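You operate a simulated robot arm through the tools that you are given. There is no shell and no other tool.

You are at the controls of a simulated robot arm. One attempt, no reset.

JOB
Check the white jack lead on the tone box at level 1 and tag it pass or fail.
Fine: pass if it reads clear; leave it plugged in, level back at zero; the other tags stay on the rail.

The check looks at the end state, three seconds after you hand in, the way a careful person would. Anything else that was tipped, shoved, dropped, spilled or broken makes it a failure.

ROBOT AND FRAMES
A 7-joint arm with a two-finger parallel gripper, fixed in place. Base frame: the origin is at the foot of the arm, x ahead of it, y to its left, z up. Lengths are in m, angles in rad, forces in N, time in s.
Its first joint turns from -2.897 to 2.897 rad. Payload 4.4 kg.
The tool frame sits at the grasp point between the pads (the TCP): z along the fingers, y along the line on which they close. The tips reach 0.023 m beyond it. The gripper opens to 0.094 m. The fingers are 0.038 m wide and 0.01 m thick; the gripper's body (0.054 by 0.096 m) begins 0.039 m behind the TCP.
Orientation is that of the tool frame in the base frame, as a unit quaternion [w, x, y, z]. With the fingers straight down and closing along the base's y, the tool's x points along the base's -x, its y along +y and its z along -z.

CONTROLS
- The arm moves only by the tool play_rows. Its argument "deltas" is text: rows parted by semicolons, each of 7 numbers parted by spaces: the shift along the tool's x, y, z in units of 100 mm (1.0 is 100 mm), then the turn, a rotation vector about the tool's x, y, z in units of 90 degrees (1.0 is 90 degrees), then the opening in per cent of the stroke, from 0 (shut) to 100 (fully open). In form: dx dy dz rx ry rz gripper; .... A call has 1 to 20 rows; each row is the pose to reach, as a shift and turn from the pose commanded when the call began, along the tool's axes at that moment. A call with a number of a shift or a turn outside -1 to 1 is refused whole. Each row takes 0.2 s and may step no farther than 0.05 m and 0.15 rad from the row before; otherwise, or with a gripper value out of range, the whole call is refused. A pose out of reach is approached as far as the arm can. The call stops where the force on the tool passes 40 N (or 10 N more than at its start, if that is more) or the arm is blocked; 0.2 s more then pass. The fingers move at their own pace (about 0.072 m/s each) and stop on an object; they squeeze with about 26 N. The grip force told is the motor's: it shows also when the fingers shut on nothing. Time passes only in rows, and 0.2 s behind the last, so rows that repeat a pose let the fingers close. It gives the time, the measured TCP pose, the force on the tool (base axes), the opening and the grip force at its end, in the units of the frame above (readings bear some noise), with the torque about the TCP (base axes, N m) and any sound that the robot's microphone picked up.
- Cameras (640 x 400 px; columns grow to the right, rows downward): "scene" is fixed at [0.0506, -0.5005, 1.474]; the picture's right is [0.36, -0.93, 0.00], its down [-0.39, -0.15, -0.91] and it looks along [0.84, 0.33, -0.42] (base axes); focal length 323 px, centre (320, 200). "wrist" rides on the gripper at [0.086, 0.016, -0.075] in the tool frame; the picture's right is [-0.18, 0.98, 0.00], its down [-0.58, -0.11, -0.81] and it looks along [-0.79, -0.15, 0.59] (tool axes); focal length 243 px, centre (320, 200). There is no depth. A picture from a camera that has moved, and an enlarged one, comes with that camera's place and axes in the base frame and with its lens.
- grab_frame(camera): a new picture of that camera. No time passes.
- inspect(camera, box): a new picture of the part [left, top, right, bottom] of that camera's present view, enlarged. No time passes.
- hand_in(): hands the job in; it is judged then, once.

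Places have to be worked out from the pictures, the camera data and where the tool is seen. Open the gripper and draw the arm clear of the work before you hand the job in, unless the task says otherwise.

The tools are called as name(argument=value, ...) on one line, values as JSON. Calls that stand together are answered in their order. play_rows: Moves the arm, as the interface text tells. Its arguments: {"type":"object","properties":{"deltas":{"type":"string"}},"required":["deltas"]} The other tools are called the same way: grab_frame (camera) takes a picture; inspect (camera, box) takes an enlarged picture of a part of a camera's view; hand_in () hands the job in.

At the start:

```text
time: 0.0
tcp_pos: [0.5866, -0.2017, 1.2577]
ee_rot: [0.001, 0.0, 1.0, 0.0]
contact_force: [-0.7, 0.3, -0.7]
torque: [-0.02, 0.0, 0.01]
grip_width: 0.094
finger_force: 0.1
```

scene: 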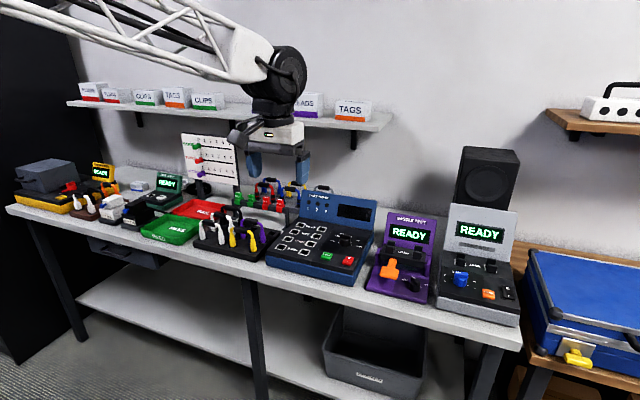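
wrist: 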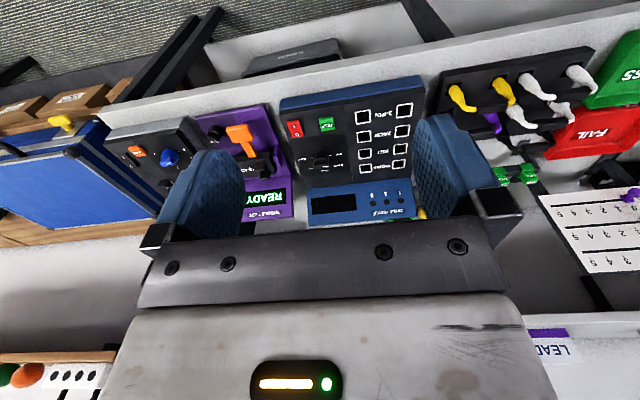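

I'll start by looking closely at the bench to find the tone box, leads and tags.

inspect(camera="scene", box=[0, 120, 200, 245])

inspect(camera="scene", box=[170, 120, 370, 245])

inspect(camera="scene", box=[340, 190, 540, 315])

inspect(camera="scene", box=[180, 200, 380, 325])

```text
3.20 times, centred on (100, 182) of scene
camera zoom: at [0.0506, -0.5005, 1.474], right [0.36, -0.93, 0.0], down [-0.39, -0.15, -0.91], along [0.84, 0.33, -0.42], focal length 1032 px, centre (1024, 256)
```

zoom: 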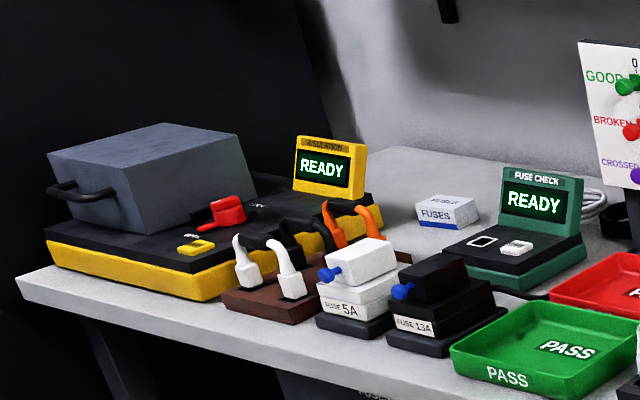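

```text
3.20 times, centred on (270, 182) of scene
camera zoom: at [0.0506, -0.5005, 1.474], right [0.36, -0.93, 0.0], down [-0.39, -0.15, -0.91], along [0.84, 0.33, -0.42], focal length 1032 px, centre (480, 256)
```

zoom: 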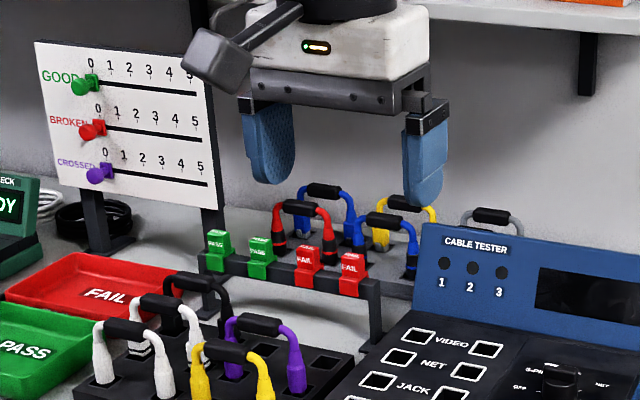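

```text
3.20 times, centred on (440, 252) of scene
camera zoom: at [0.0506, -0.5005, 1.474], right [0.36, -0.93, 0.0], down [-0.39, -0.15, -0.91], along [0.84, 0.33, -0.42], focal length 1032 px, centre (-64, 32)
```

zoom: 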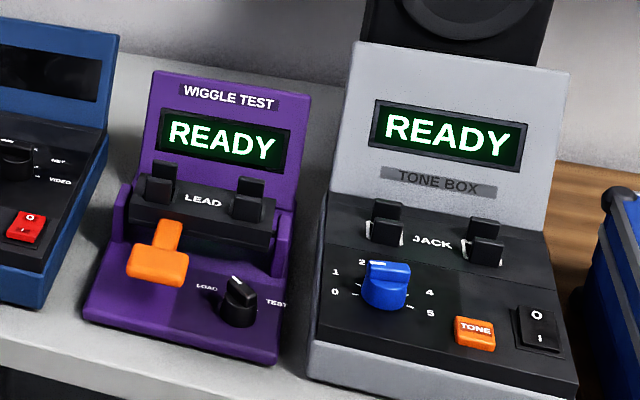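

```text
3.20 times, centred on (280, 262) of scene
camera zoom: at [0.0506, -0.5005, 1.474], right [0.36, -0.93, 0.0], down [-0.39, -0.15, -0.91], along [0.84, 0.33, -0.42], focal length 1032 px, centre (448, 0)
```

zoom: 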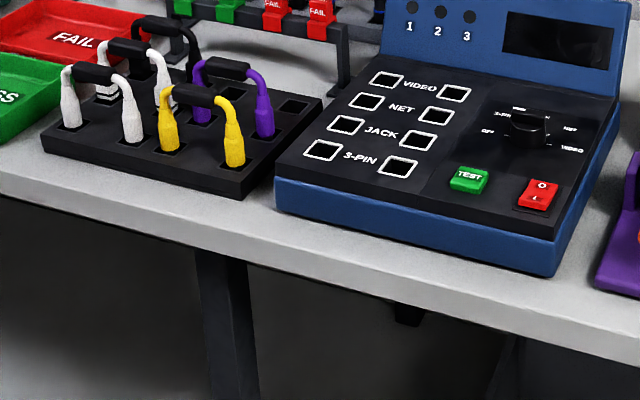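

The tone box is the grey one on the right (READY). I need closer views of the leads, tags and knob from the wrist camera.

inspect(camera="wrist", box=[420, 30, 640, 190])

inspect(camera="wrist", box=[60, 90, 300, 240])

inspect(camera="scene", box=[190, 190, 280, 260])

inspect(camera="scene", box=[430, 240, 530, 320])

inspect(camera="scene", box=[225, 170, 325, 225])

```text
2.50 times, centred on (530, 110) of wrist
camera zoom: at [0.5007, -0.1867, 1.3323], right [0.18, 0.98, 0.0], down [0.58, -0.11, 0.81], along [0.79, -0.15, -0.59], focal length 606 px, centre (-205, 425)
```

zoom: 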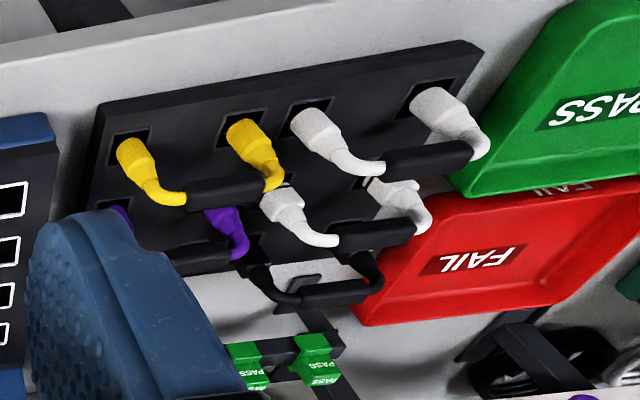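

```text
2.67 times, centred on (180, 165) of wrist
camera zoom: at [0.5007, -0.1867, 1.3323], right [0.18, 0.98, 0.0], down [0.58, -0.11, 0.81], along [0.79, -0.15, -0.59], focal length 647 px, centre (693, 293)
```

zoom: 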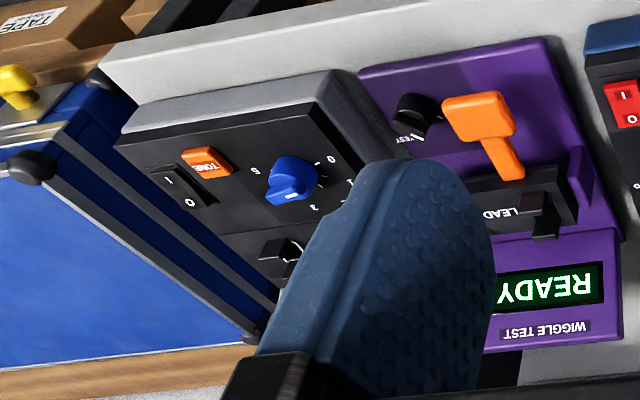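

```text
5.71 times, centred on (235, 225) of scene
camera zoom: at [0.0506, -0.5005, 1.474], right [0.36, -0.93, 0.0], down [-0.39, -0.15, -0.91], along [0.84, 0.33, -0.42], focal length 1843 px, centre (806, 57)
```

zoom: 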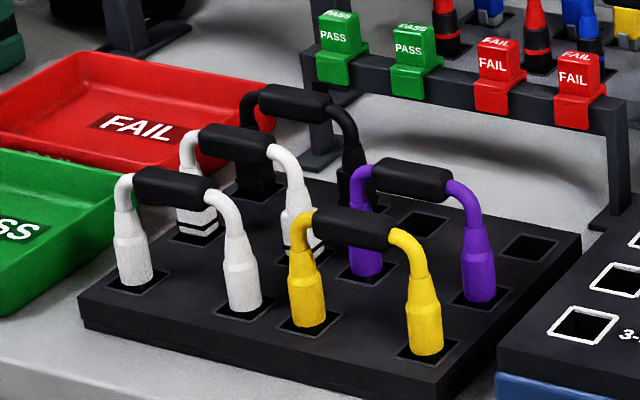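

```text
5.00 times, centred on (480, 280) of scene
camera zoom: at [0.0506, -0.5005, 1.474], right [0.36, -0.93, 0.0], down [-0.39, -0.15, -0.91], along [0.84, 0.33, -0.42], focal length 1613 px, centre (-480, -200)
```

zoom: 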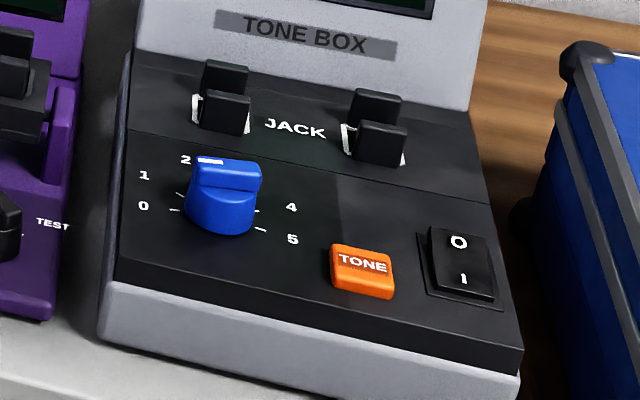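

```text
6.40 times, centred on (275, 198) of scene
camera zoom: at [0.0506, -0.5005, 1.474], right [0.36, -0.93, 0.0], down [-0.39, -0.15, -0.91], along [0.84, 0.33, -0.42], focal length 2064 px, centre (608, 216)
```

zoom: 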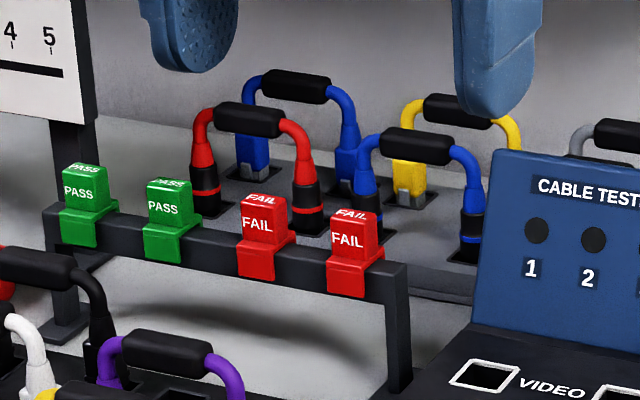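

The rack holds two white leads: one plain, and one with two dark bands on its boots. I have to find out which is the jack, so I move the wrist camera over towards the lead rack for a better look.

play_rows(deltas="0.1 0.33 0 0 0 0 100; 0.2 0.66 0 0 0 0 100; 0.37 1 0 0 0 0 100")

play_rows(deltas="0 0.33 0 0 0 0 100; 0 0.66 0 0 0 0 100; 0 1 0 0 0 0 100")

grab_frame(camera="wrist")

grab_frame(camera="scene")

```text
time: 0.8
tcp_pos: [0.5501, -0.1026, 1.2591]
ee_rot: [0.0, 0.0, 1.0, 0.0]
contact_force: [-0.5, 0.2, -0.2]
torque: [-0.01, -0.02, -0.03]
grip_width: 0.0938
finger_force: 0.1
```

```text
time: 1.6
tcp_pos: [0.5483, -0.0011, 1.2583]
ee_rot: [0.0, 0.0, 1.0, 0.0]
contact_force: [0.7, 0.6, 0.3]
torque: [-0.01, 0.01, 0.01]
grip_width: 0.0941
finger_force: 0.1
```

```text
taken
camera wrist: at [0.4636, 0.014, 1.3331], right [0.18, 0.98, 0.0], down [0.58, -0.11, 0.81], along [0.79, -0.15, -0.59], focal length 243 px, centre (320, 200)
```

wrist: 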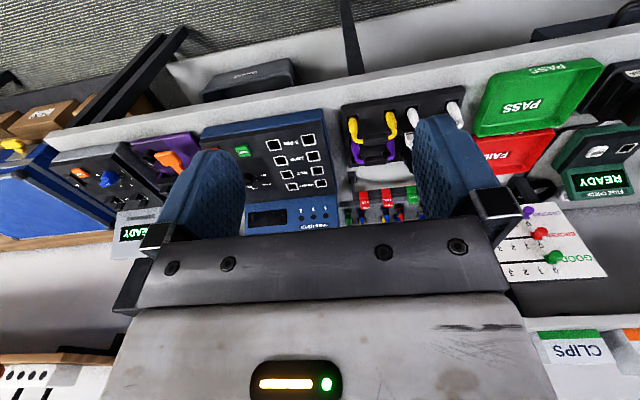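

```text
taken
```

scene: 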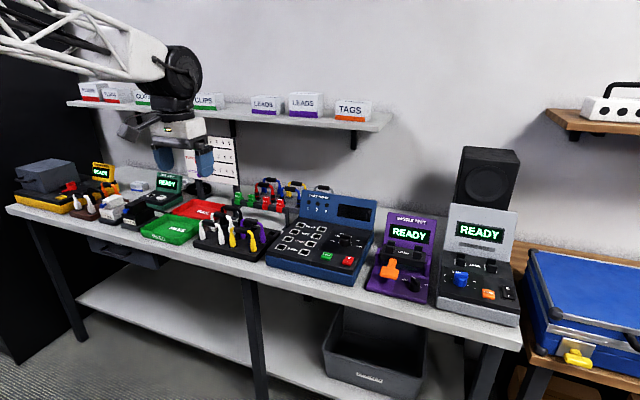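

inspect(camera="wrist", box=[330, 80, 490, 230])

inspect(camera="scene", box=[225, 165, 345, 225])

```text
2.67 times, centred on (410, 155) of wrist
camera zoom: at [0.4636, 0.014, 1.3331], right [0.18, 0.98, 0.0], down [0.58, -0.11, 0.81], along [0.79, -0.15, -0.59], focal length 647 px, centre (80, 320)
```

zoom: 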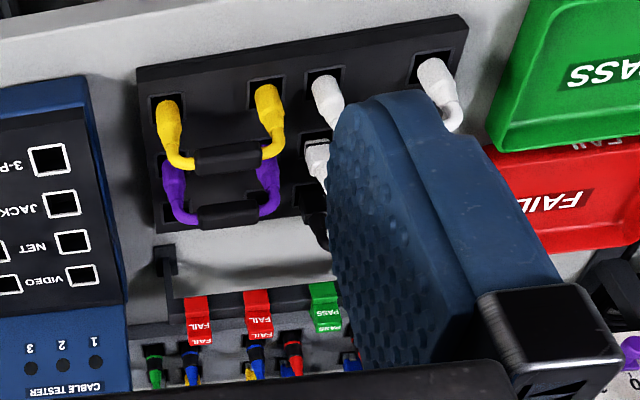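

```text
5.33 times, centred on (285, 195) of scene
camera zoom: at [0.0506, -0.5005, 1.474], right [0.36, -0.93, 0.0], down [-0.39, -0.15, -0.91], along [0.84, 0.33, -0.42], focal length 1720 px, centre (507, 227)
```

zoom: 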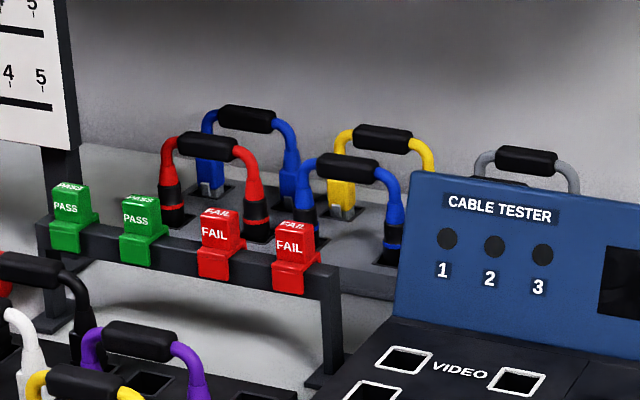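

The rack seems to lie at about x 0.86, y 0.07–0.2, z 0.9. I go closer for a detailed look at the plugs.

play_rows(deltas="-0.2 0.3 0.25 0 0 0 100; -0.4 0.6 0.5 0 0 0 100; -0.7 0.9 0.9 0 0 0 100")

play_rows(deltas="0 0.15 0.3 0 0 0 100; 0 0.3 0.6 0 0 0 100; 0 0.4 0.9 0 0 0 100")

grab_frame(camera="wrist")

grab_frame(camera="scene")

```text
refused: row 3 steps farther than a row can; nothing moved
```

```text
time: 2.4
tcp_pos: [0.55, 0.0384, 1.1679]
ee_rot: [0.0, 0.0, 1.0, 0.0]
contact_force: [0.0, 0.7, -0.3]
torque: [0.01, 0.01, -0.01]
grip_width: 0.0942
finger_force: 0.1
```

```text
taken
camera wrist: at [0.4638, 0.0537, 1.2424], right [0.18, 0.98, 0.0], down [0.58, -0.11, 0.81], along [0.79, -0.15, -0.59], focal length 243 px, centre (320, 200)
```

wrist: 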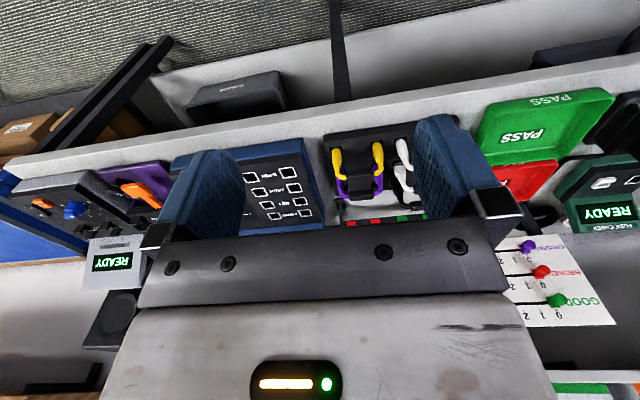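

```text
taken
```

scene: 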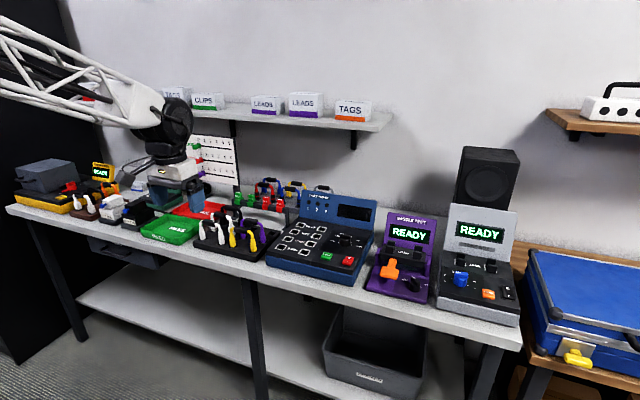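

play_rows(deltas="-0.3 0.2 0.25 0 0 0 100; -0.6 0.4 0.5 0 0 0 100; -0.9 0.6 0.75 0 0 0 100; -1 0.7 0.9 0 0 0 100")

grab_frame(camera="wrist")

grab_frame(camera="scene")

```text
time: 3.4
tcp_pos: [0.6501, 0.1081, 1.0782]
ee_rot: [0.001, 0.0, 1.0, 0.0]
contact_force: [0.5, 0.4, -0.4]
torque: [0.02, -0.01, 0.0]
grip_width: 0.0941
finger_force: 0.1
```

```text
taken
camera wrist: at [0.5641, 0.1233, 1.1528], right [0.18, 0.98, 0.0], down [0.58, -0.11, 0.81], along [0.79, -0.15, -0.59], focal length 243 px, centre (320, 200)
```

wrist: 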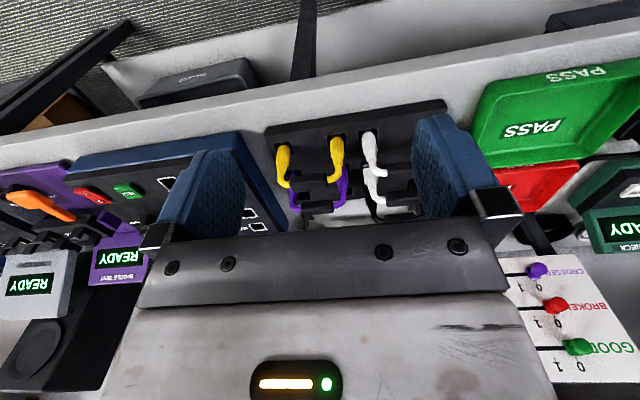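

```text
taken
```

scene: 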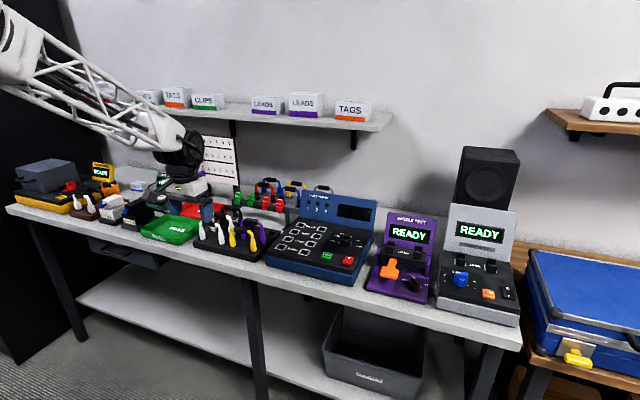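

inspect(camera="wrist", box=[260, 95, 450, 235])

inspect(camera="wrist", box=[340, 115, 430, 225])

inspect(camera="scene", box=[190, 200, 250, 260])

```text
2.86 times, centred on (355, 165) of wrist
camera zoom: at [0.5641, 0.1233, 1.1528], right [0.18, 0.98, 0.0], down [0.58, -0.11, 0.81], along [0.79, -0.15, -0.59], focal length 693 px, centre (220, 300)
```

zoom: 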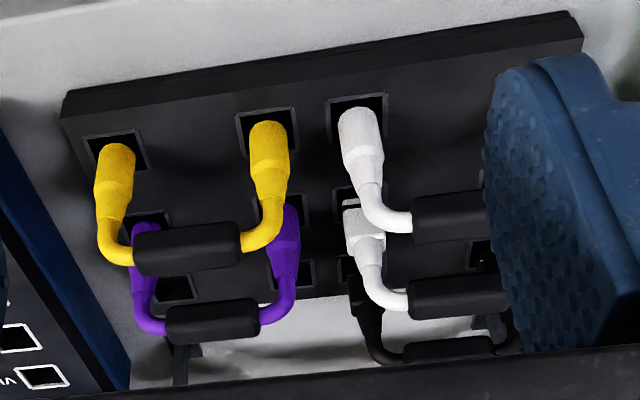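

```text
3.64 times, centred on (385, 170) of wrist
camera zoom: at [0.5641, 0.1233, 1.1528], right [0.18, 0.98, 0.0], down [0.58, -0.11, 0.81], along [0.79, -0.15, -0.59], focal length 882 px, centre (84, 309)
```

zoom: 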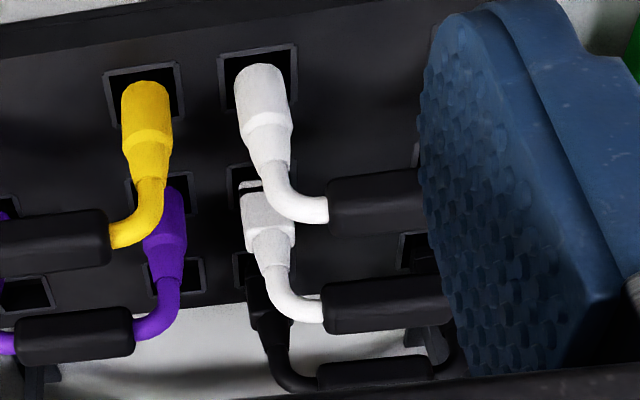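

```text
6.67 times, centred on (220, 230) of scene
camera zoom: at [0.0506, -0.5005, 1.474], right [0.36, -0.93, 0.0], down [-0.39, -0.15, -0.91], along [0.84, 0.33, -0.42], focal length 2150 px, centre (987, 0)
```

zoom: 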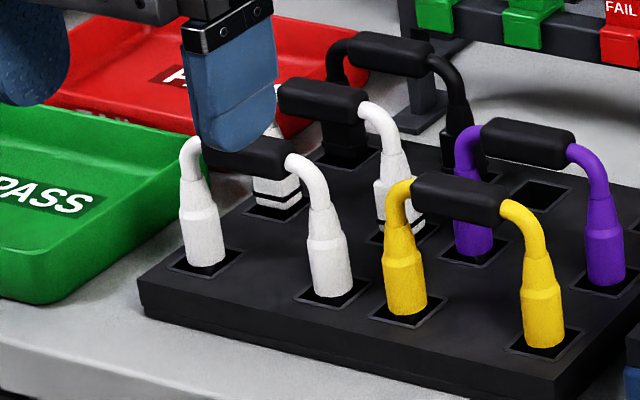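

inspect(camera="scene", box=[250, 170, 340, 220])

inspect(camera="scene", box=[50, 180, 130, 230])

inspect(camera="scene", box=[440, 245, 520, 295])

inspect(camera="scene", box=[260, 210, 380, 285])

```text
7.11 times, centred on (295, 195) of scene
camera zoom: at [0.0506, -0.5005, 1.474], right [0.36, -0.93, 0.0], down [-0.39, -0.15, -0.91], along [0.84, 0.33, -0.42], focal length 2294 px, centre (498, 236)
```

zoom: 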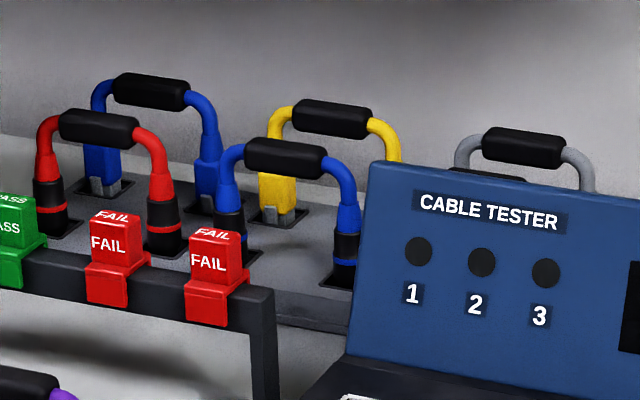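

```text
8.00 times, centred on (90, 205) of scene
camera zoom: at [0.0506, -0.5005, 1.474], right [0.36, -0.93, 0.0], down [-0.39, -0.15, -0.91], along [0.84, 0.33, -0.42], focal length 2580 px, centre (2160, 160)
```

zoom: 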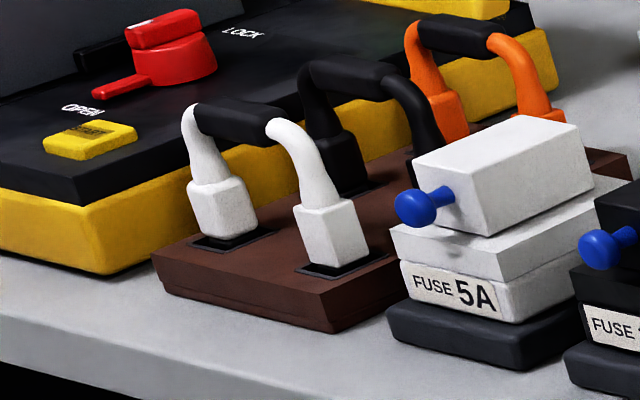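

```text
8.00 times, centred on (480, 270) of scene
camera zoom: at [0.0506, -0.5005, 1.474], right [0.36, -0.93, 0.0], down [-0.39, -0.15, -0.91], along [0.84, 0.33, -0.42], focal length 2580 px, centre (-960, -360)
```

zoom: 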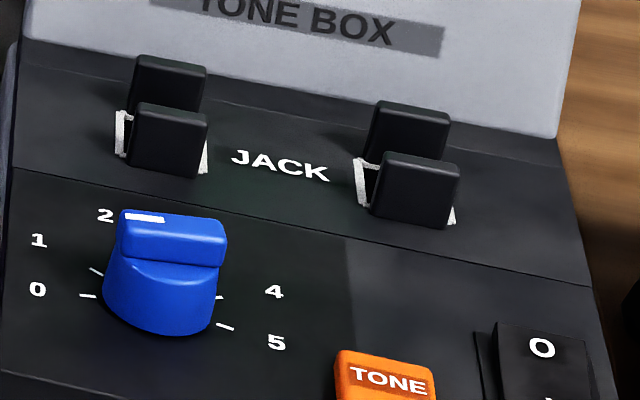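

```text
5.33 times, centred on (320, 248) of scene
camera zoom: at [0.0506, -0.5005, 1.474], right [0.36, -0.93, 0.0], down [-0.39, -0.15, -0.91], along [0.84, 0.33, -0.42], focal length 1720 px, centre (320, -53)
```

zoom: 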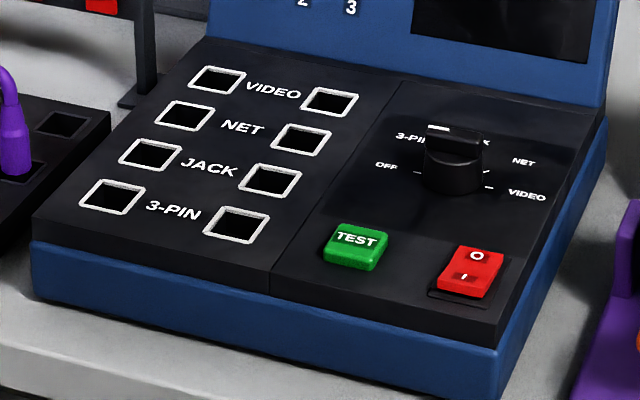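

Zooming re-renders sharply, so what matters is the viewing angle. I'll move the arm up and over towards the tone box, clearing the scene camera's view of the leads and giving a wrist view of the tone box.

play_rows(deltas="0.1 -0.25 -0.3 0 0 0 100; 0.2 -0.6 -0.6 0 0 0 100; 0.3 -1 -0.8 0 0 0 100")

play_rows(deltas="0 -0.45 0 0 0 0 100; 0 -0.9 0 0 0 0 100; 0 -1 0 0 0 0 100")

play_rows(deltas="0 -0.45 0 0 0 0 100; 0 -0.9 0 0 0 0 100; 0 -1 0 0 0 0 100")

play_rows(deltas="0 -0.45 0 0 0 0 100; 0 -0.9 0 0 0 0 100; 0 -1 0 0 0 0 100")

play_rows(deltas="0 -0.45 0 0 0 0 100; 0 -0.9 0 0 0 0 100; 0 -1 0 0 0 0 100")

grab_frame(camera="wrist")

inspect(camera="scene", box=[205, 210, 245, 240])

```text
time: 4.2
tcp_pos: [0.6194, 0.0064, 1.158]
ee_rot: [0.0, 0.0, 1.0, 0.0]
contact_force: [-0.6, 0.7, -0.6]
torque: [0.0, -0.03, 0.01]
grip_width: 0.0942
finger_force: 0.0
```

```text
time: 5.0
tcp_pos: [0.6196, -0.0925, 1.1579]
ee_rot: [0.0, 0.001, 1.0, 0.0]
contact_force: [0.0, 0.0, -0.5]
torque: [-0.02, -0.02, 0.0]
grip_width: 0.094
finger_force: 0.1
```

```text
time: 5.8
tcp_pos: [0.6208, -0.1916, 1.1586]
ee_rot: [0.001, 0.0, 1.0, -0.001]
contact_force: [0.3, 0.1, -0.4]
torque: [-0.03, -0.01, -0.01]
grip_width: 0.094
finger_force: 0.0
```

```text
time: 6.6
tcp_pos: [0.6186, -0.2919, 1.1583]
ee_rot: [-0.001, 0.0, 1.0, 0.0]
contact_force: [0.6, -0.1, -0.2]
torque: [-0.02, -0.04, 0.03]
grip_width: 0.0943
finger_force: 0.1
```

```text
time: 7.4
tcp_pos: [0.6197, -0.3915, 1.1584]
ee_rot: [0.0, 0.0, 1.0, 0.0]
contact_force: [0.8, 0.7, -0.1]
torque: [0.01, 0.0, 0.01]
grip_width: 0.0942
finger_force: 0.0
```

```text
taken
camera wrist: at [0.5335, -0.3769, 1.232], right [0.18, 0.98, 0.0], down [0.58, -0.11, 0.81], along [0.79, -0.15, -0.59], focal length 243 px, centre (320, 200)
```

wrist: 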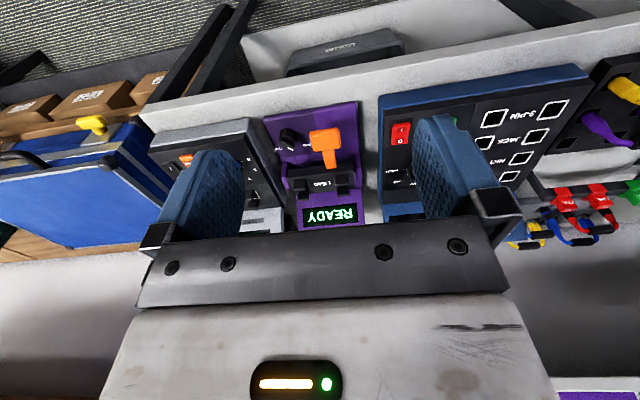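

```text
13.33 times, centred on (225, 225) of scene
camera zoom: at [0.0506, -0.5005, 1.474], right [0.36, -0.93, 0.0], down [-0.39, -0.15, -0.91], along [0.84, 0.33, -0.42], focal length 4301 px, centre (1587, -133)
```

zoom: 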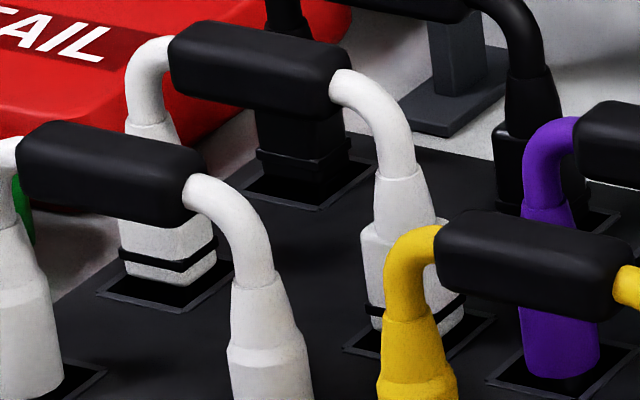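

inspect(camera="scene", box=[200, 225, 250, 260])

inspect(camera="scene", box=[215, 222, 235, 237])

inspect(camera="wrist", box=[540, 60, 640, 160])

```text
11.43 times, centred on (225, 242) of scene
camera zoom: at [0.0506, -0.5005, 1.474], right [0.36, -0.93, 0.0], down [-0.39, -0.15, -0.91], along [0.84, 0.33, -0.42], focal length 3686 px, centre (1406, -286)
```

zoom: 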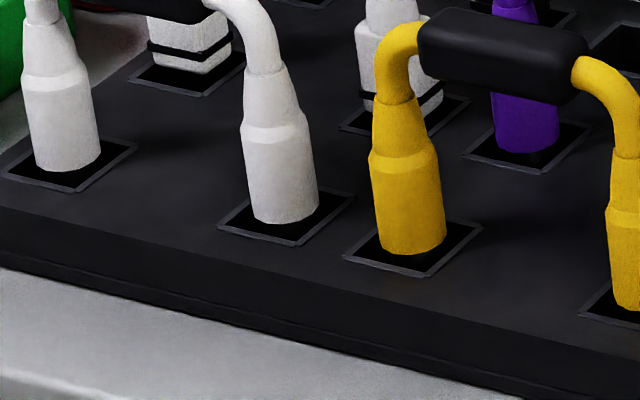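

```text
16.00 times, centred on (225, 230) of scene
camera zoom: at [0.0506, -0.5005, 1.474], right [0.36, -0.93, 0.0], down [-0.39, -0.15, -0.91], along [0.84, 0.33, -0.42], focal length 5161 px, centre (1840, -272)
```

zoom: 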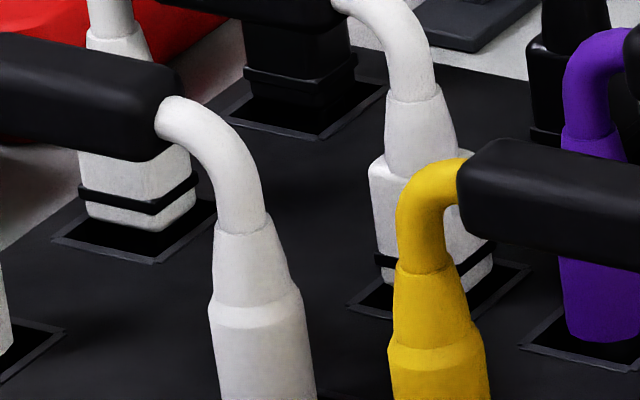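

```text
4.00 times, centred on (590, 110) of wrist
camera zoom: at [0.5335, -0.3769, 1.232], right [0.18, 0.98, 0.0], down [0.58, -0.11, 0.81], along [0.79, -0.15, -0.59], focal length 970 px, centre (-760, 560)
```

zoom: 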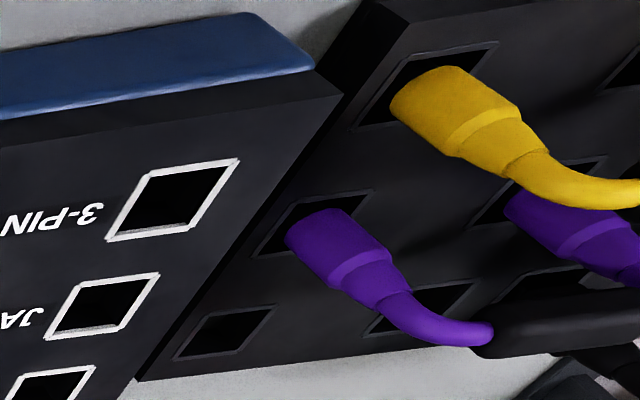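

Both cameras agree: the plain white lead's handle is near (0.80, 0.19, 0.945) and the TONE button near (0.795, -0.664, 0.916). The jack sockets are around (0.87, -0.63), which is near the reach limit, so I'll look closely at the tone box before testing reach above it.

inspect(camera="wrist", box=[140, 110, 380, 260])

play_rows(deltas="-0.3 -0.3 0 0 0 0 100; -0.6 -0.6 0 0 0 0 100; -0.9 -0.9 0 0 0 0 100; -1 -1 0 0 0 0 100")

play_rows(deltas="-0.3 -0.3 0 0 0 0 100; -0.6 -0.6 0 0 0 0 100; -0.9 -0.9 0 0 0 0 100; -1 -1 0 0 0 0 100")

grab_frame(camera="scene")

grab_frame(camera="wrist")

```text
2.67 times, centred on (260, 185) of wrist
camera zoom: at [0.5335, -0.3769, 1.232], right [0.18, 0.98, 0.0], down [0.58, -0.11, 0.81], along [0.79, -0.15, -0.59], focal length 647 px, centre (480, 240)
```

zoom: 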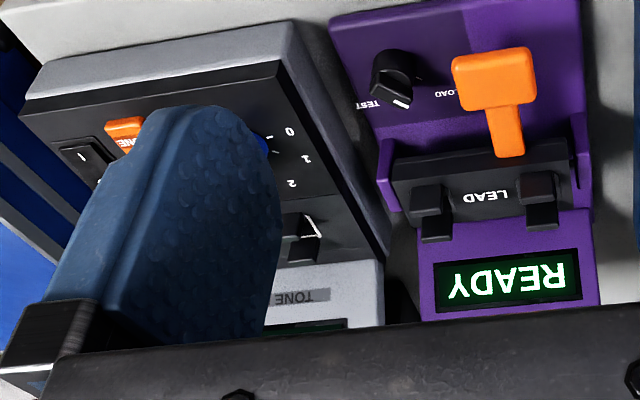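

```text
time: 8.4
tcp_pos: [0.7192, -0.4913, 1.1577]
ee_rot: [0.0, 0.0, 1.0, 0.0]
contact_force: [-0.2, 1.0, -0.3]
torque: [0.04, 0.02, -0.03]
grip_width: 0.0939
finger_force: 0.0
```

```text
time: 9.4
tcp_pos: [0.8201, -0.5928, 1.1594]
ee_rot: [0.0, 0.0, 1.0, 0.0]
contact_force: [1.3, -0.8, -0.3]
torque: [-0.03, 0.0, 0.0]
grip_width: 0.0939
finger_force: 0.0
```

```text
taken
```

scene: 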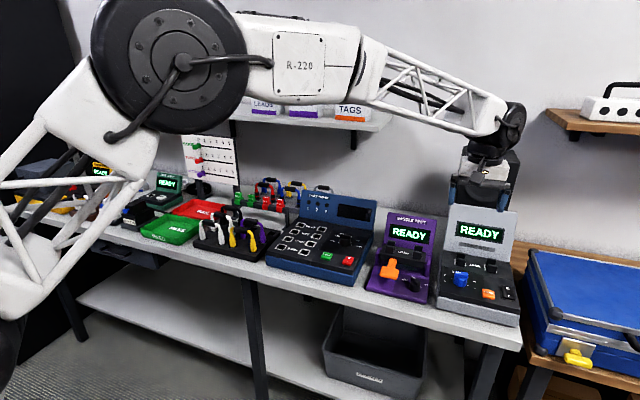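

```text
taken
camera wrist: at [0.7342, -0.5766, 1.2324], right [0.18, 0.98, 0.0], down [0.58, -0.11, 0.81], along [0.79, -0.15, -0.59], focal length 243 px, centre (320, 200)
```

wrist: 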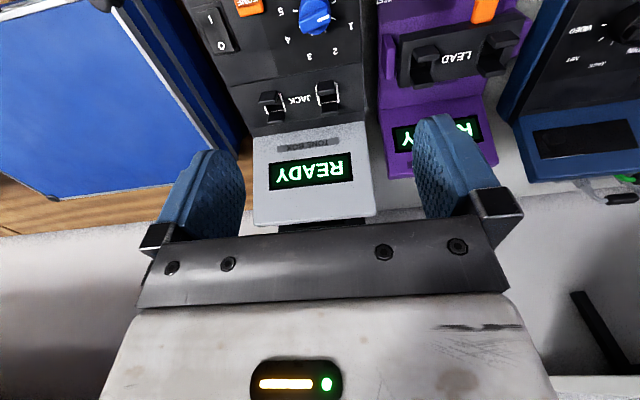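

I reached radius 1.01 here without trouble. I'll zoom in on the sockets and knob, which are well visible now.

inspect(camera="wrist", box=[180, 0, 380, 125])

inspect(camera="scene", box=[440, 200, 520, 250])

play_rows(deltas="-0.3 -0.2 0 0 0 0 100; -0.56 -0.4 0 0 0 0 100; -0.56 -0.4 0 0 0 0 100")

grab_frame(camera="wrist")

```text
3.20 times, centred on (280, 62) of wrist
camera zoom: at [0.7342, -0.5766, 1.2324], right [0.18, 0.98, 0.0], down [0.58, -0.11, 0.81], along [0.79, -0.15, -0.59], focal length 776 px, centre (448, 640)
```

zoom: 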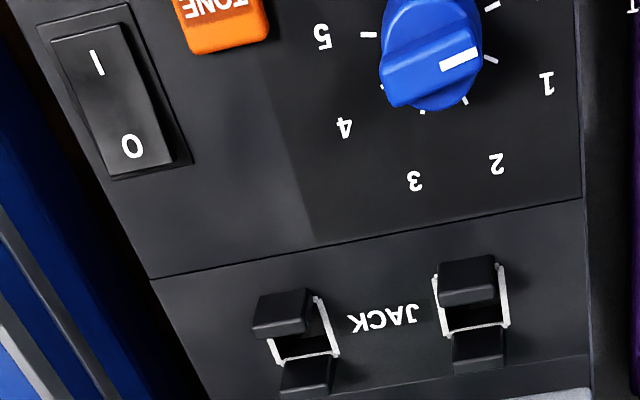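

```text
8.00 times, centred on (480, 225) of scene
camera zoom: at [0.0506, -0.5005, 1.474], right [0.36, -0.93, 0.0], down [-0.39, -0.15, -0.91], along [0.84, 0.33, -0.42], focal length 2580 px, centre (-960, 0)
```

zoom: 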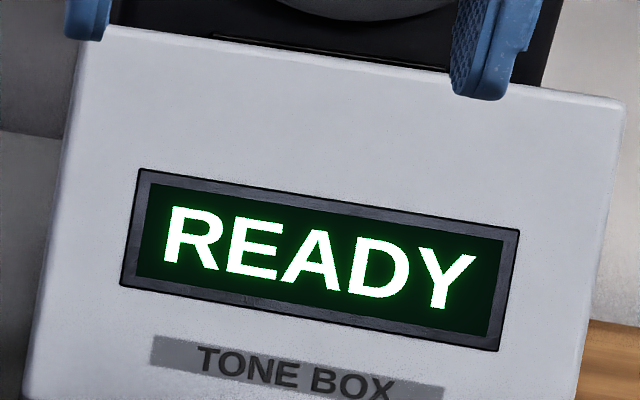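

```text
time: 10.2
tcp_pos: [0.8754, -0.6326, 1.157]
ee_rot: [-0.001, 0.0, 1.0, 0.0]
contact_force: [0.4, 0.6, 0.6]
torque: [-0.01, -0.02, 0.0]
grip_width: 0.0938
finger_force: 0.0
```

```text
taken
camera wrist: at [0.7902, -0.6165, 1.2312], right [0.18, 0.98, 0.0], down [0.58, -0.11, 0.81], along [0.79, -0.15, -0.59], focal length 243 px, centre (320, 200)
```

wrist: 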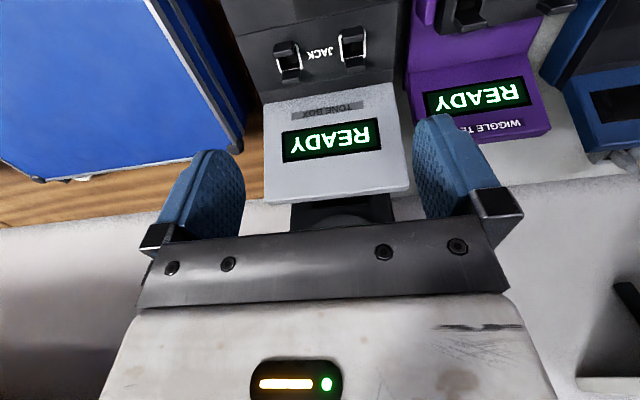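

Reach extends to radius 1.08 at z 1.157. Now I back off a little so the wrist camera sees the whole panel, to locate knob, button and sockets.

play_rows(deltas="0.4 0 0 0 0 0 100; 0.8 0.1 0 0 0 0 100; 1 0.2 0 0 0 0 100; 1 0.2 0 0 0 0 100")

play_rows(deltas="0.4 0 0 0 0 0 100; 0.6 0 0 0 0 0 100; 0.6 0 0 0 0 0 100")

grab_frame(camera="wrist")

inspect(camera="wrist", box=[240, 70, 400, 170])

```text
time: 11.2
tcp_pos: [0.777, -0.6124, 1.158]
ee_rot: [0.001, 0.0, 1.0, 0.0]
contact_force: [0.0, 0.2, 0.4]
torque: [0.02, 0.02, 0.0]
grip_width: 0.094
finger_force: 0.0
```

```text
time: 12.0
tcp_pos: [0.7162, -0.6127, 1.1571]
ee_rot: [0.0, 0.0, 1.0, 0.0]
contact_force: [-0.3, -0.9, -0.2]
torque: [0.01, -0.02, -0.01]
grip_width: 0.094
finger_force: 0.1
```

```text
taken
camera wrist: at [0.6299, -0.5971, 1.232], right [0.18, 0.98, 0.0], down [0.58, -0.11, 0.81], along [0.79, -0.15, -0.59], focal length 243 px, centre (320, 200)
```

wrist: 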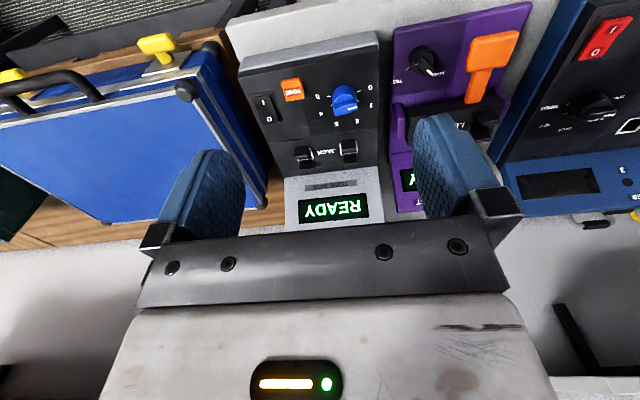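

```text
4.00 times, centred on (320, 120) of wrist
camera zoom: at [0.6299, -0.5971, 1.232], right [0.18, 0.98, 0.0], down [0.58, -0.11, 0.81], along [0.79, -0.15, -0.59], focal length 970 px, centre (320, 520)
```

zoom: 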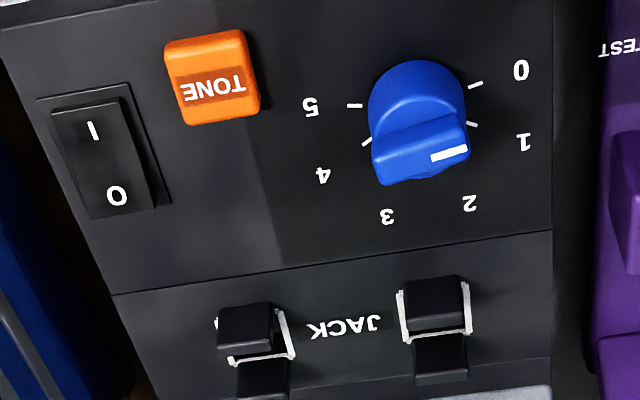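

Triangulation results: sockets at about (0.921, -0.599, 0.91) and (0.922, -0.680, 0.91). The knob top is at (0.823, -0.597, 0.940), pointing at 0, and the TONE button is at (0.797, -0.664, 0.917). To hold the lead handle I need the fingers closing along x, so I turn the tool 90° here.

play_rows(deltas="0 0 0 0 0 0.09 100; 0 0 0 0 0 0.18 100; 0 0 0 0 0 0.27 100; 0 0 0 0 0 0.36 100; 0 0 0 0 0 0.45 100; 0 0 0 0 0 0.54 100; 0 0 0 0 0 0.63 100; 0 0 0 0 0 0.72 100; 0 0 0 0 0 0.81 100; 0 0 0 0 0 0.9 100; 0 0 0 0 0 0.95 100; 0 0 0 0 0 1 100; 0 0 0 0 0 1 100")

grab_frame(camera="wrist")

grab_frame(camera="scene")

```text
time: 14.8
tcp_pos: [0.7157, -0.6122, 1.1587]
ee_rot: [-0.001, 0.707, 0.707, -0.001]
contact_force: [-0.1, -0.2, 0.3]
torque: [0.01, -0.01, 0.01]
grip_width: 0.0941
finger_force: 0.0
```

```text
taken
camera wrist: at [0.7322, -0.5264, 1.2326], right [0.98, -0.19, 0.0], down [-0.11, -0.58, 0.81], along [-0.15, -0.79, -0.59], focal length 243 px, centre (320, 200)
```

wrist: 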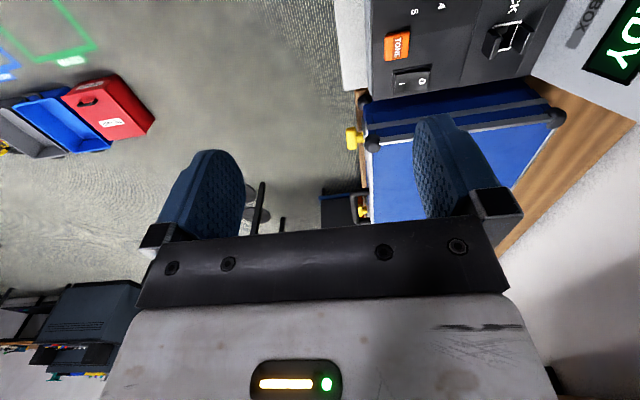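

```text
taken
```

scene: 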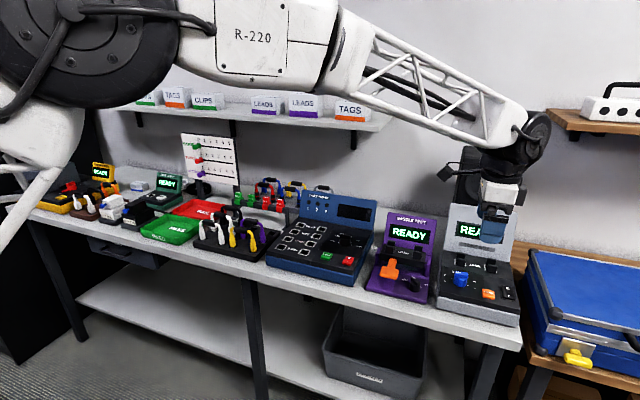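

Rotation is fine. Now I test reach above the sockets at z about 1.08 in this orientation.

play_rows(deltas="-0.1 0.4 0 0 0 0 100; -0.2 0.8 0.1 0 0 0 100; -0.27 1 0.2 0 0 0 100; -0.27 1 0.2 0 0 0 100")

play_rows(deltas="0 0.4 0.1 0 0 0 100; 0 0.8 0.3 0 0 0 100; 0 1 0.6 0 0 0 100; 0 1 0.6 0 0 0 100")

grab_frame(camera="wrist")

grab_frame(camera="scene")

```text
time: 15.8
tcp_pos: [0.8169, -0.6382, 1.1387]
ee_rot: [0.0, 0.707, 0.707, 0.0]
contact_force: [0.4, -0.1, -1.0]
torque: [-0.04, 0.0, -0.02]
grip_width: 0.094
finger_force: 0.1
```

```text
time: 16.8
tcp_pos: [0.9165, -0.6389, 1.0776]
ee_rot: [0.0, 0.707, 0.707, -0.001]
contact_force: [-0.5, -0.6, 0.6]
torque: [-0.04, -0.01, -0.02]
grip_width: 0.0942
finger_force: 0.0
```

```text
taken
camera wrist: at [0.9325, -0.5535, 1.1524], right [0.98, -0.18, 0.0], down [-0.11, -0.58, 0.81], along [-0.15, -0.79, -0.59], focal length 243 px, centre (320, 200)
```

wrist: 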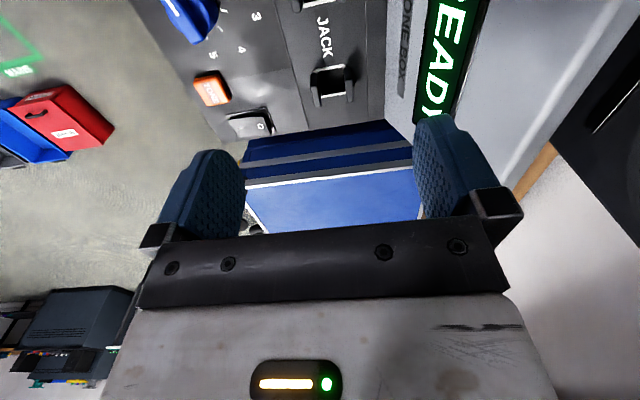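

```text
taken
```

scene: 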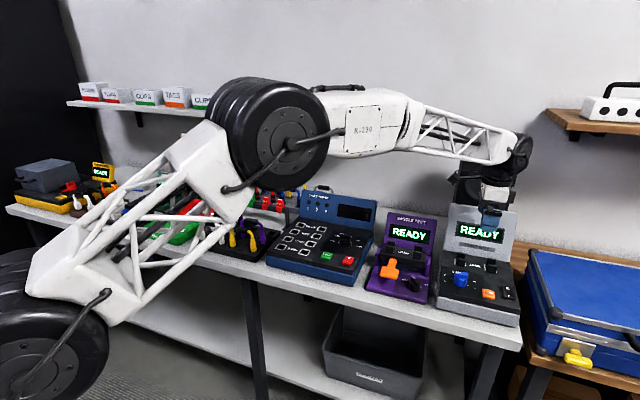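

Reach is fine here (radius 1.12 at z 1.078). I zoom in on the nearer socket for an accurate position.

inspect(camera="wrist", box=[270, 0, 400, 130])

inspect(camera="scene", box=[445, 240, 525, 290])

```text
3.08 times, centred on (335, 65) of wrist
camera zoom: at [0.9325, -0.5535, 1.1524], right [0.98, -0.18, 0.0], down [-0.11, -0.58, 0.81], along [-0.15, -0.79, -0.59], focal length 746 px, centre (274, 615)
```

zoom: 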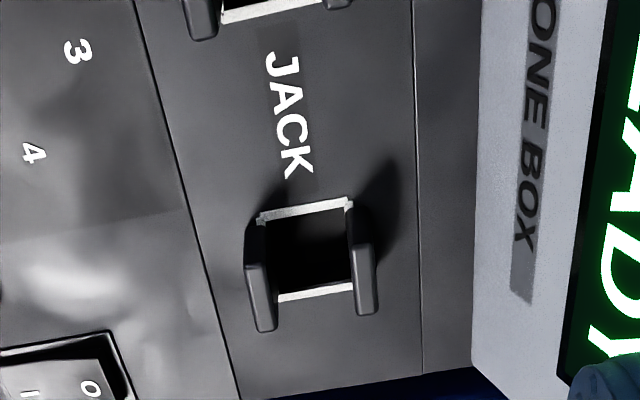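

```text
8.00 times, centred on (485, 265) of scene
camera zoom: at [0.0506, -0.5005, 1.474], right [0.36, -0.93, 0.0], down [-0.39, -0.15, -0.91], along [0.84, 0.33, -0.42], focal length 2580 px, centre (-1000, -320)
```

zoom: 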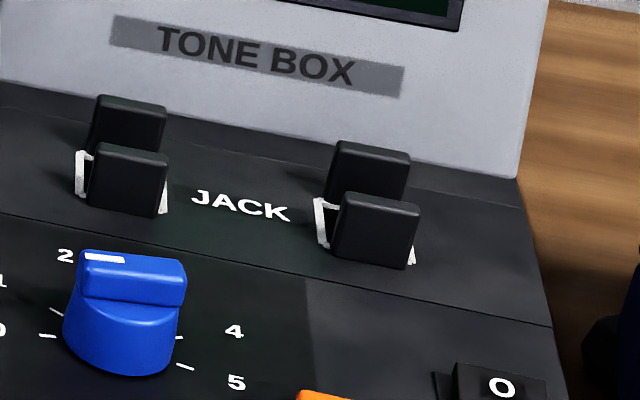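

Sockets confirmed at about (0.921, -0.640 ± 0.041). Now I lift and travel back to the lead rack, keeping this orientation (fingers closing along x).

play_rows(deltas="0 -0.2 -0.4 0 0 0 100; 0 -0.5 -0.7 0 0 0 100; 0 -0.9 -0.8 0 0 0 100; 0.3 -1 -0.8 0 0 0 100")

play_rows(deltas="0.4 -0.3 0 0 0 0 100; 0.8 -0.3 0 0 0 0 100; 1 -0.3 0 0 0 0 100")

play_rows(deltas="0.45 0 0 0 0 0 100; 0.9 0 0 0 0 0 100; 1 0 0 0 0 0 100")

play_rows(deltas="0.45 0 0 0 0 0 100; 0.9 0 0 0 0 0 100; 1 0 0 0 0 0 100")

play_rows(deltas="0.45 0 0 0 0 0 100; 0.9 0 0 0 0 0 100; 1 0 0 0 0 0 100")

play_rows(deltas="0.45 0 0 0 0 0 100; 0.9 0 0 0 0 0 100; 1 0 0 0 0 0 100")

play_rows(deltas="0.45 0 0 0 0 0 100; 0.9 0 0 0 0 0 100; 1 0 0 0 0 0 100")

play_rows(deltas="0.45 0 0 0 0 0 100; 0.9 0 0 0 0 0 100; 1 0 0 0 0 0 100")

grab_frame(camera="wrist")

grab_frame(camera="scene")

```text
time: 17.8
tcp_pos: [0.8145, -0.6101, 1.1574]
ee_rot: [-0.001, 0.707, 0.707, -0.001]
contact_force: [0.7, -0.4, -0.8]
torque: [0.01, 0.02, 0.0]
grip_width: 0.0939
finger_force: 0.1
```

```text
time: 18.6
tcp_pos: [0.7847, -0.5079, 1.1579]
ee_rot: [0.0, 0.707, 0.707, 0.0]
contact_force: [0.2, 0.7, 0.2]
torque: [-0.03, 0.05, 0.01]
grip_width: 0.0942
finger_force: 0.1
```

```text
time: 19.4
tcp_pos: [0.786, -0.4086, 1.1565]
ee_rot: [0.0, 0.707, 0.707, 0.0]
contact_force: [-1.4, 0.3, 0.1]
torque: [-0.03, 0.0, -0.01]
grip_width: 0.0938
finger_force: 0.0
```

```text
time: 20.2
tcp_pos: [0.7858, -0.3078, 1.1581]
ee_rot: [0.001, 0.707, 0.707, 0.0]
contact_force: [-0.1, -0.4, -0.1]
torque: [0.03, 0.0, 0.01]
grip_width: 0.0939
finger_force: 0.0
```

```text
time: 21.0
tcp_pos: [0.7858, -0.2081, 1.1587]
ee_rot: [-0.001, 0.707, 0.707, 0.0]
contact_force: [0.8, 0.2, 0.0]
torque: [-0.01, 0.03, -0.01]
grip_width: 0.0939
finger_force: 0.0
```

```text
time: 21.8
tcp_pos: [0.7848, -0.108, 1.1587]
ee_rot: [-0.001, 0.707, 0.707, 0.0]
contact_force: [-0.1, 0.0, 0.3]
torque: [-0.02, 0.0, 0.02]
grip_width: 0.0944
finger_force: 0.0
```

```text
time: 22.6
tcp_pos: [0.7855, -0.0093, 1.1581]
ee_rot: [0.0, 0.707, 0.707, 0.0]
contact_force: [0.0, -0.4, 0.3]
torque: [-0.01, -0.02, -0.05]
grip_width: 0.0944
finger_force: 0.0
```

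```text
time: 23.4
tcp_pos: [0.7848, 0.0916, 1.1587]
ee_rot: [0.0, 0.707, 0.707, 0.0]
contact_force: [-0.3, 0.6, 0.3]
torque: [-0.02, 0.03, 0.02]
grip_width: 0.0937
finger_force: 0.2
```

```text
taken
camera wrist: at [0.8022, 0.1765, 1.2323], right [0.98, -0.18, 0.0], down [-0.11, -0.58, 0.81], along [-0.15, -0.79, -0.59], focal length 243 px, centre (320, 200)
```

wrist: 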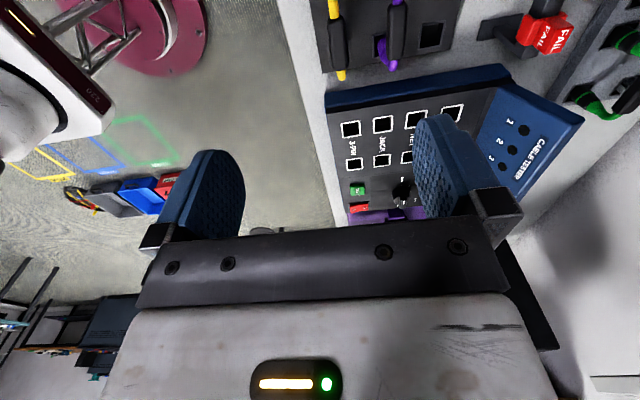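

```text
taken
```

scene: 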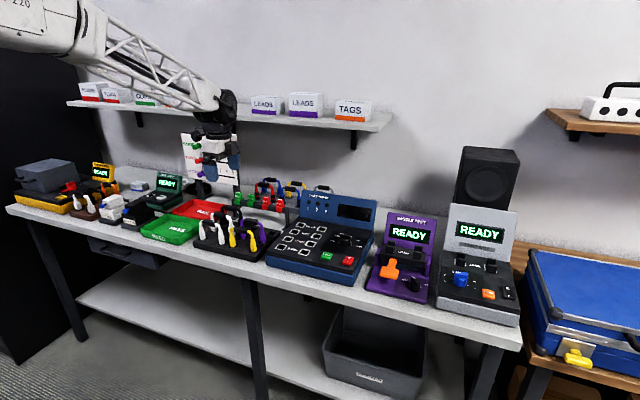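

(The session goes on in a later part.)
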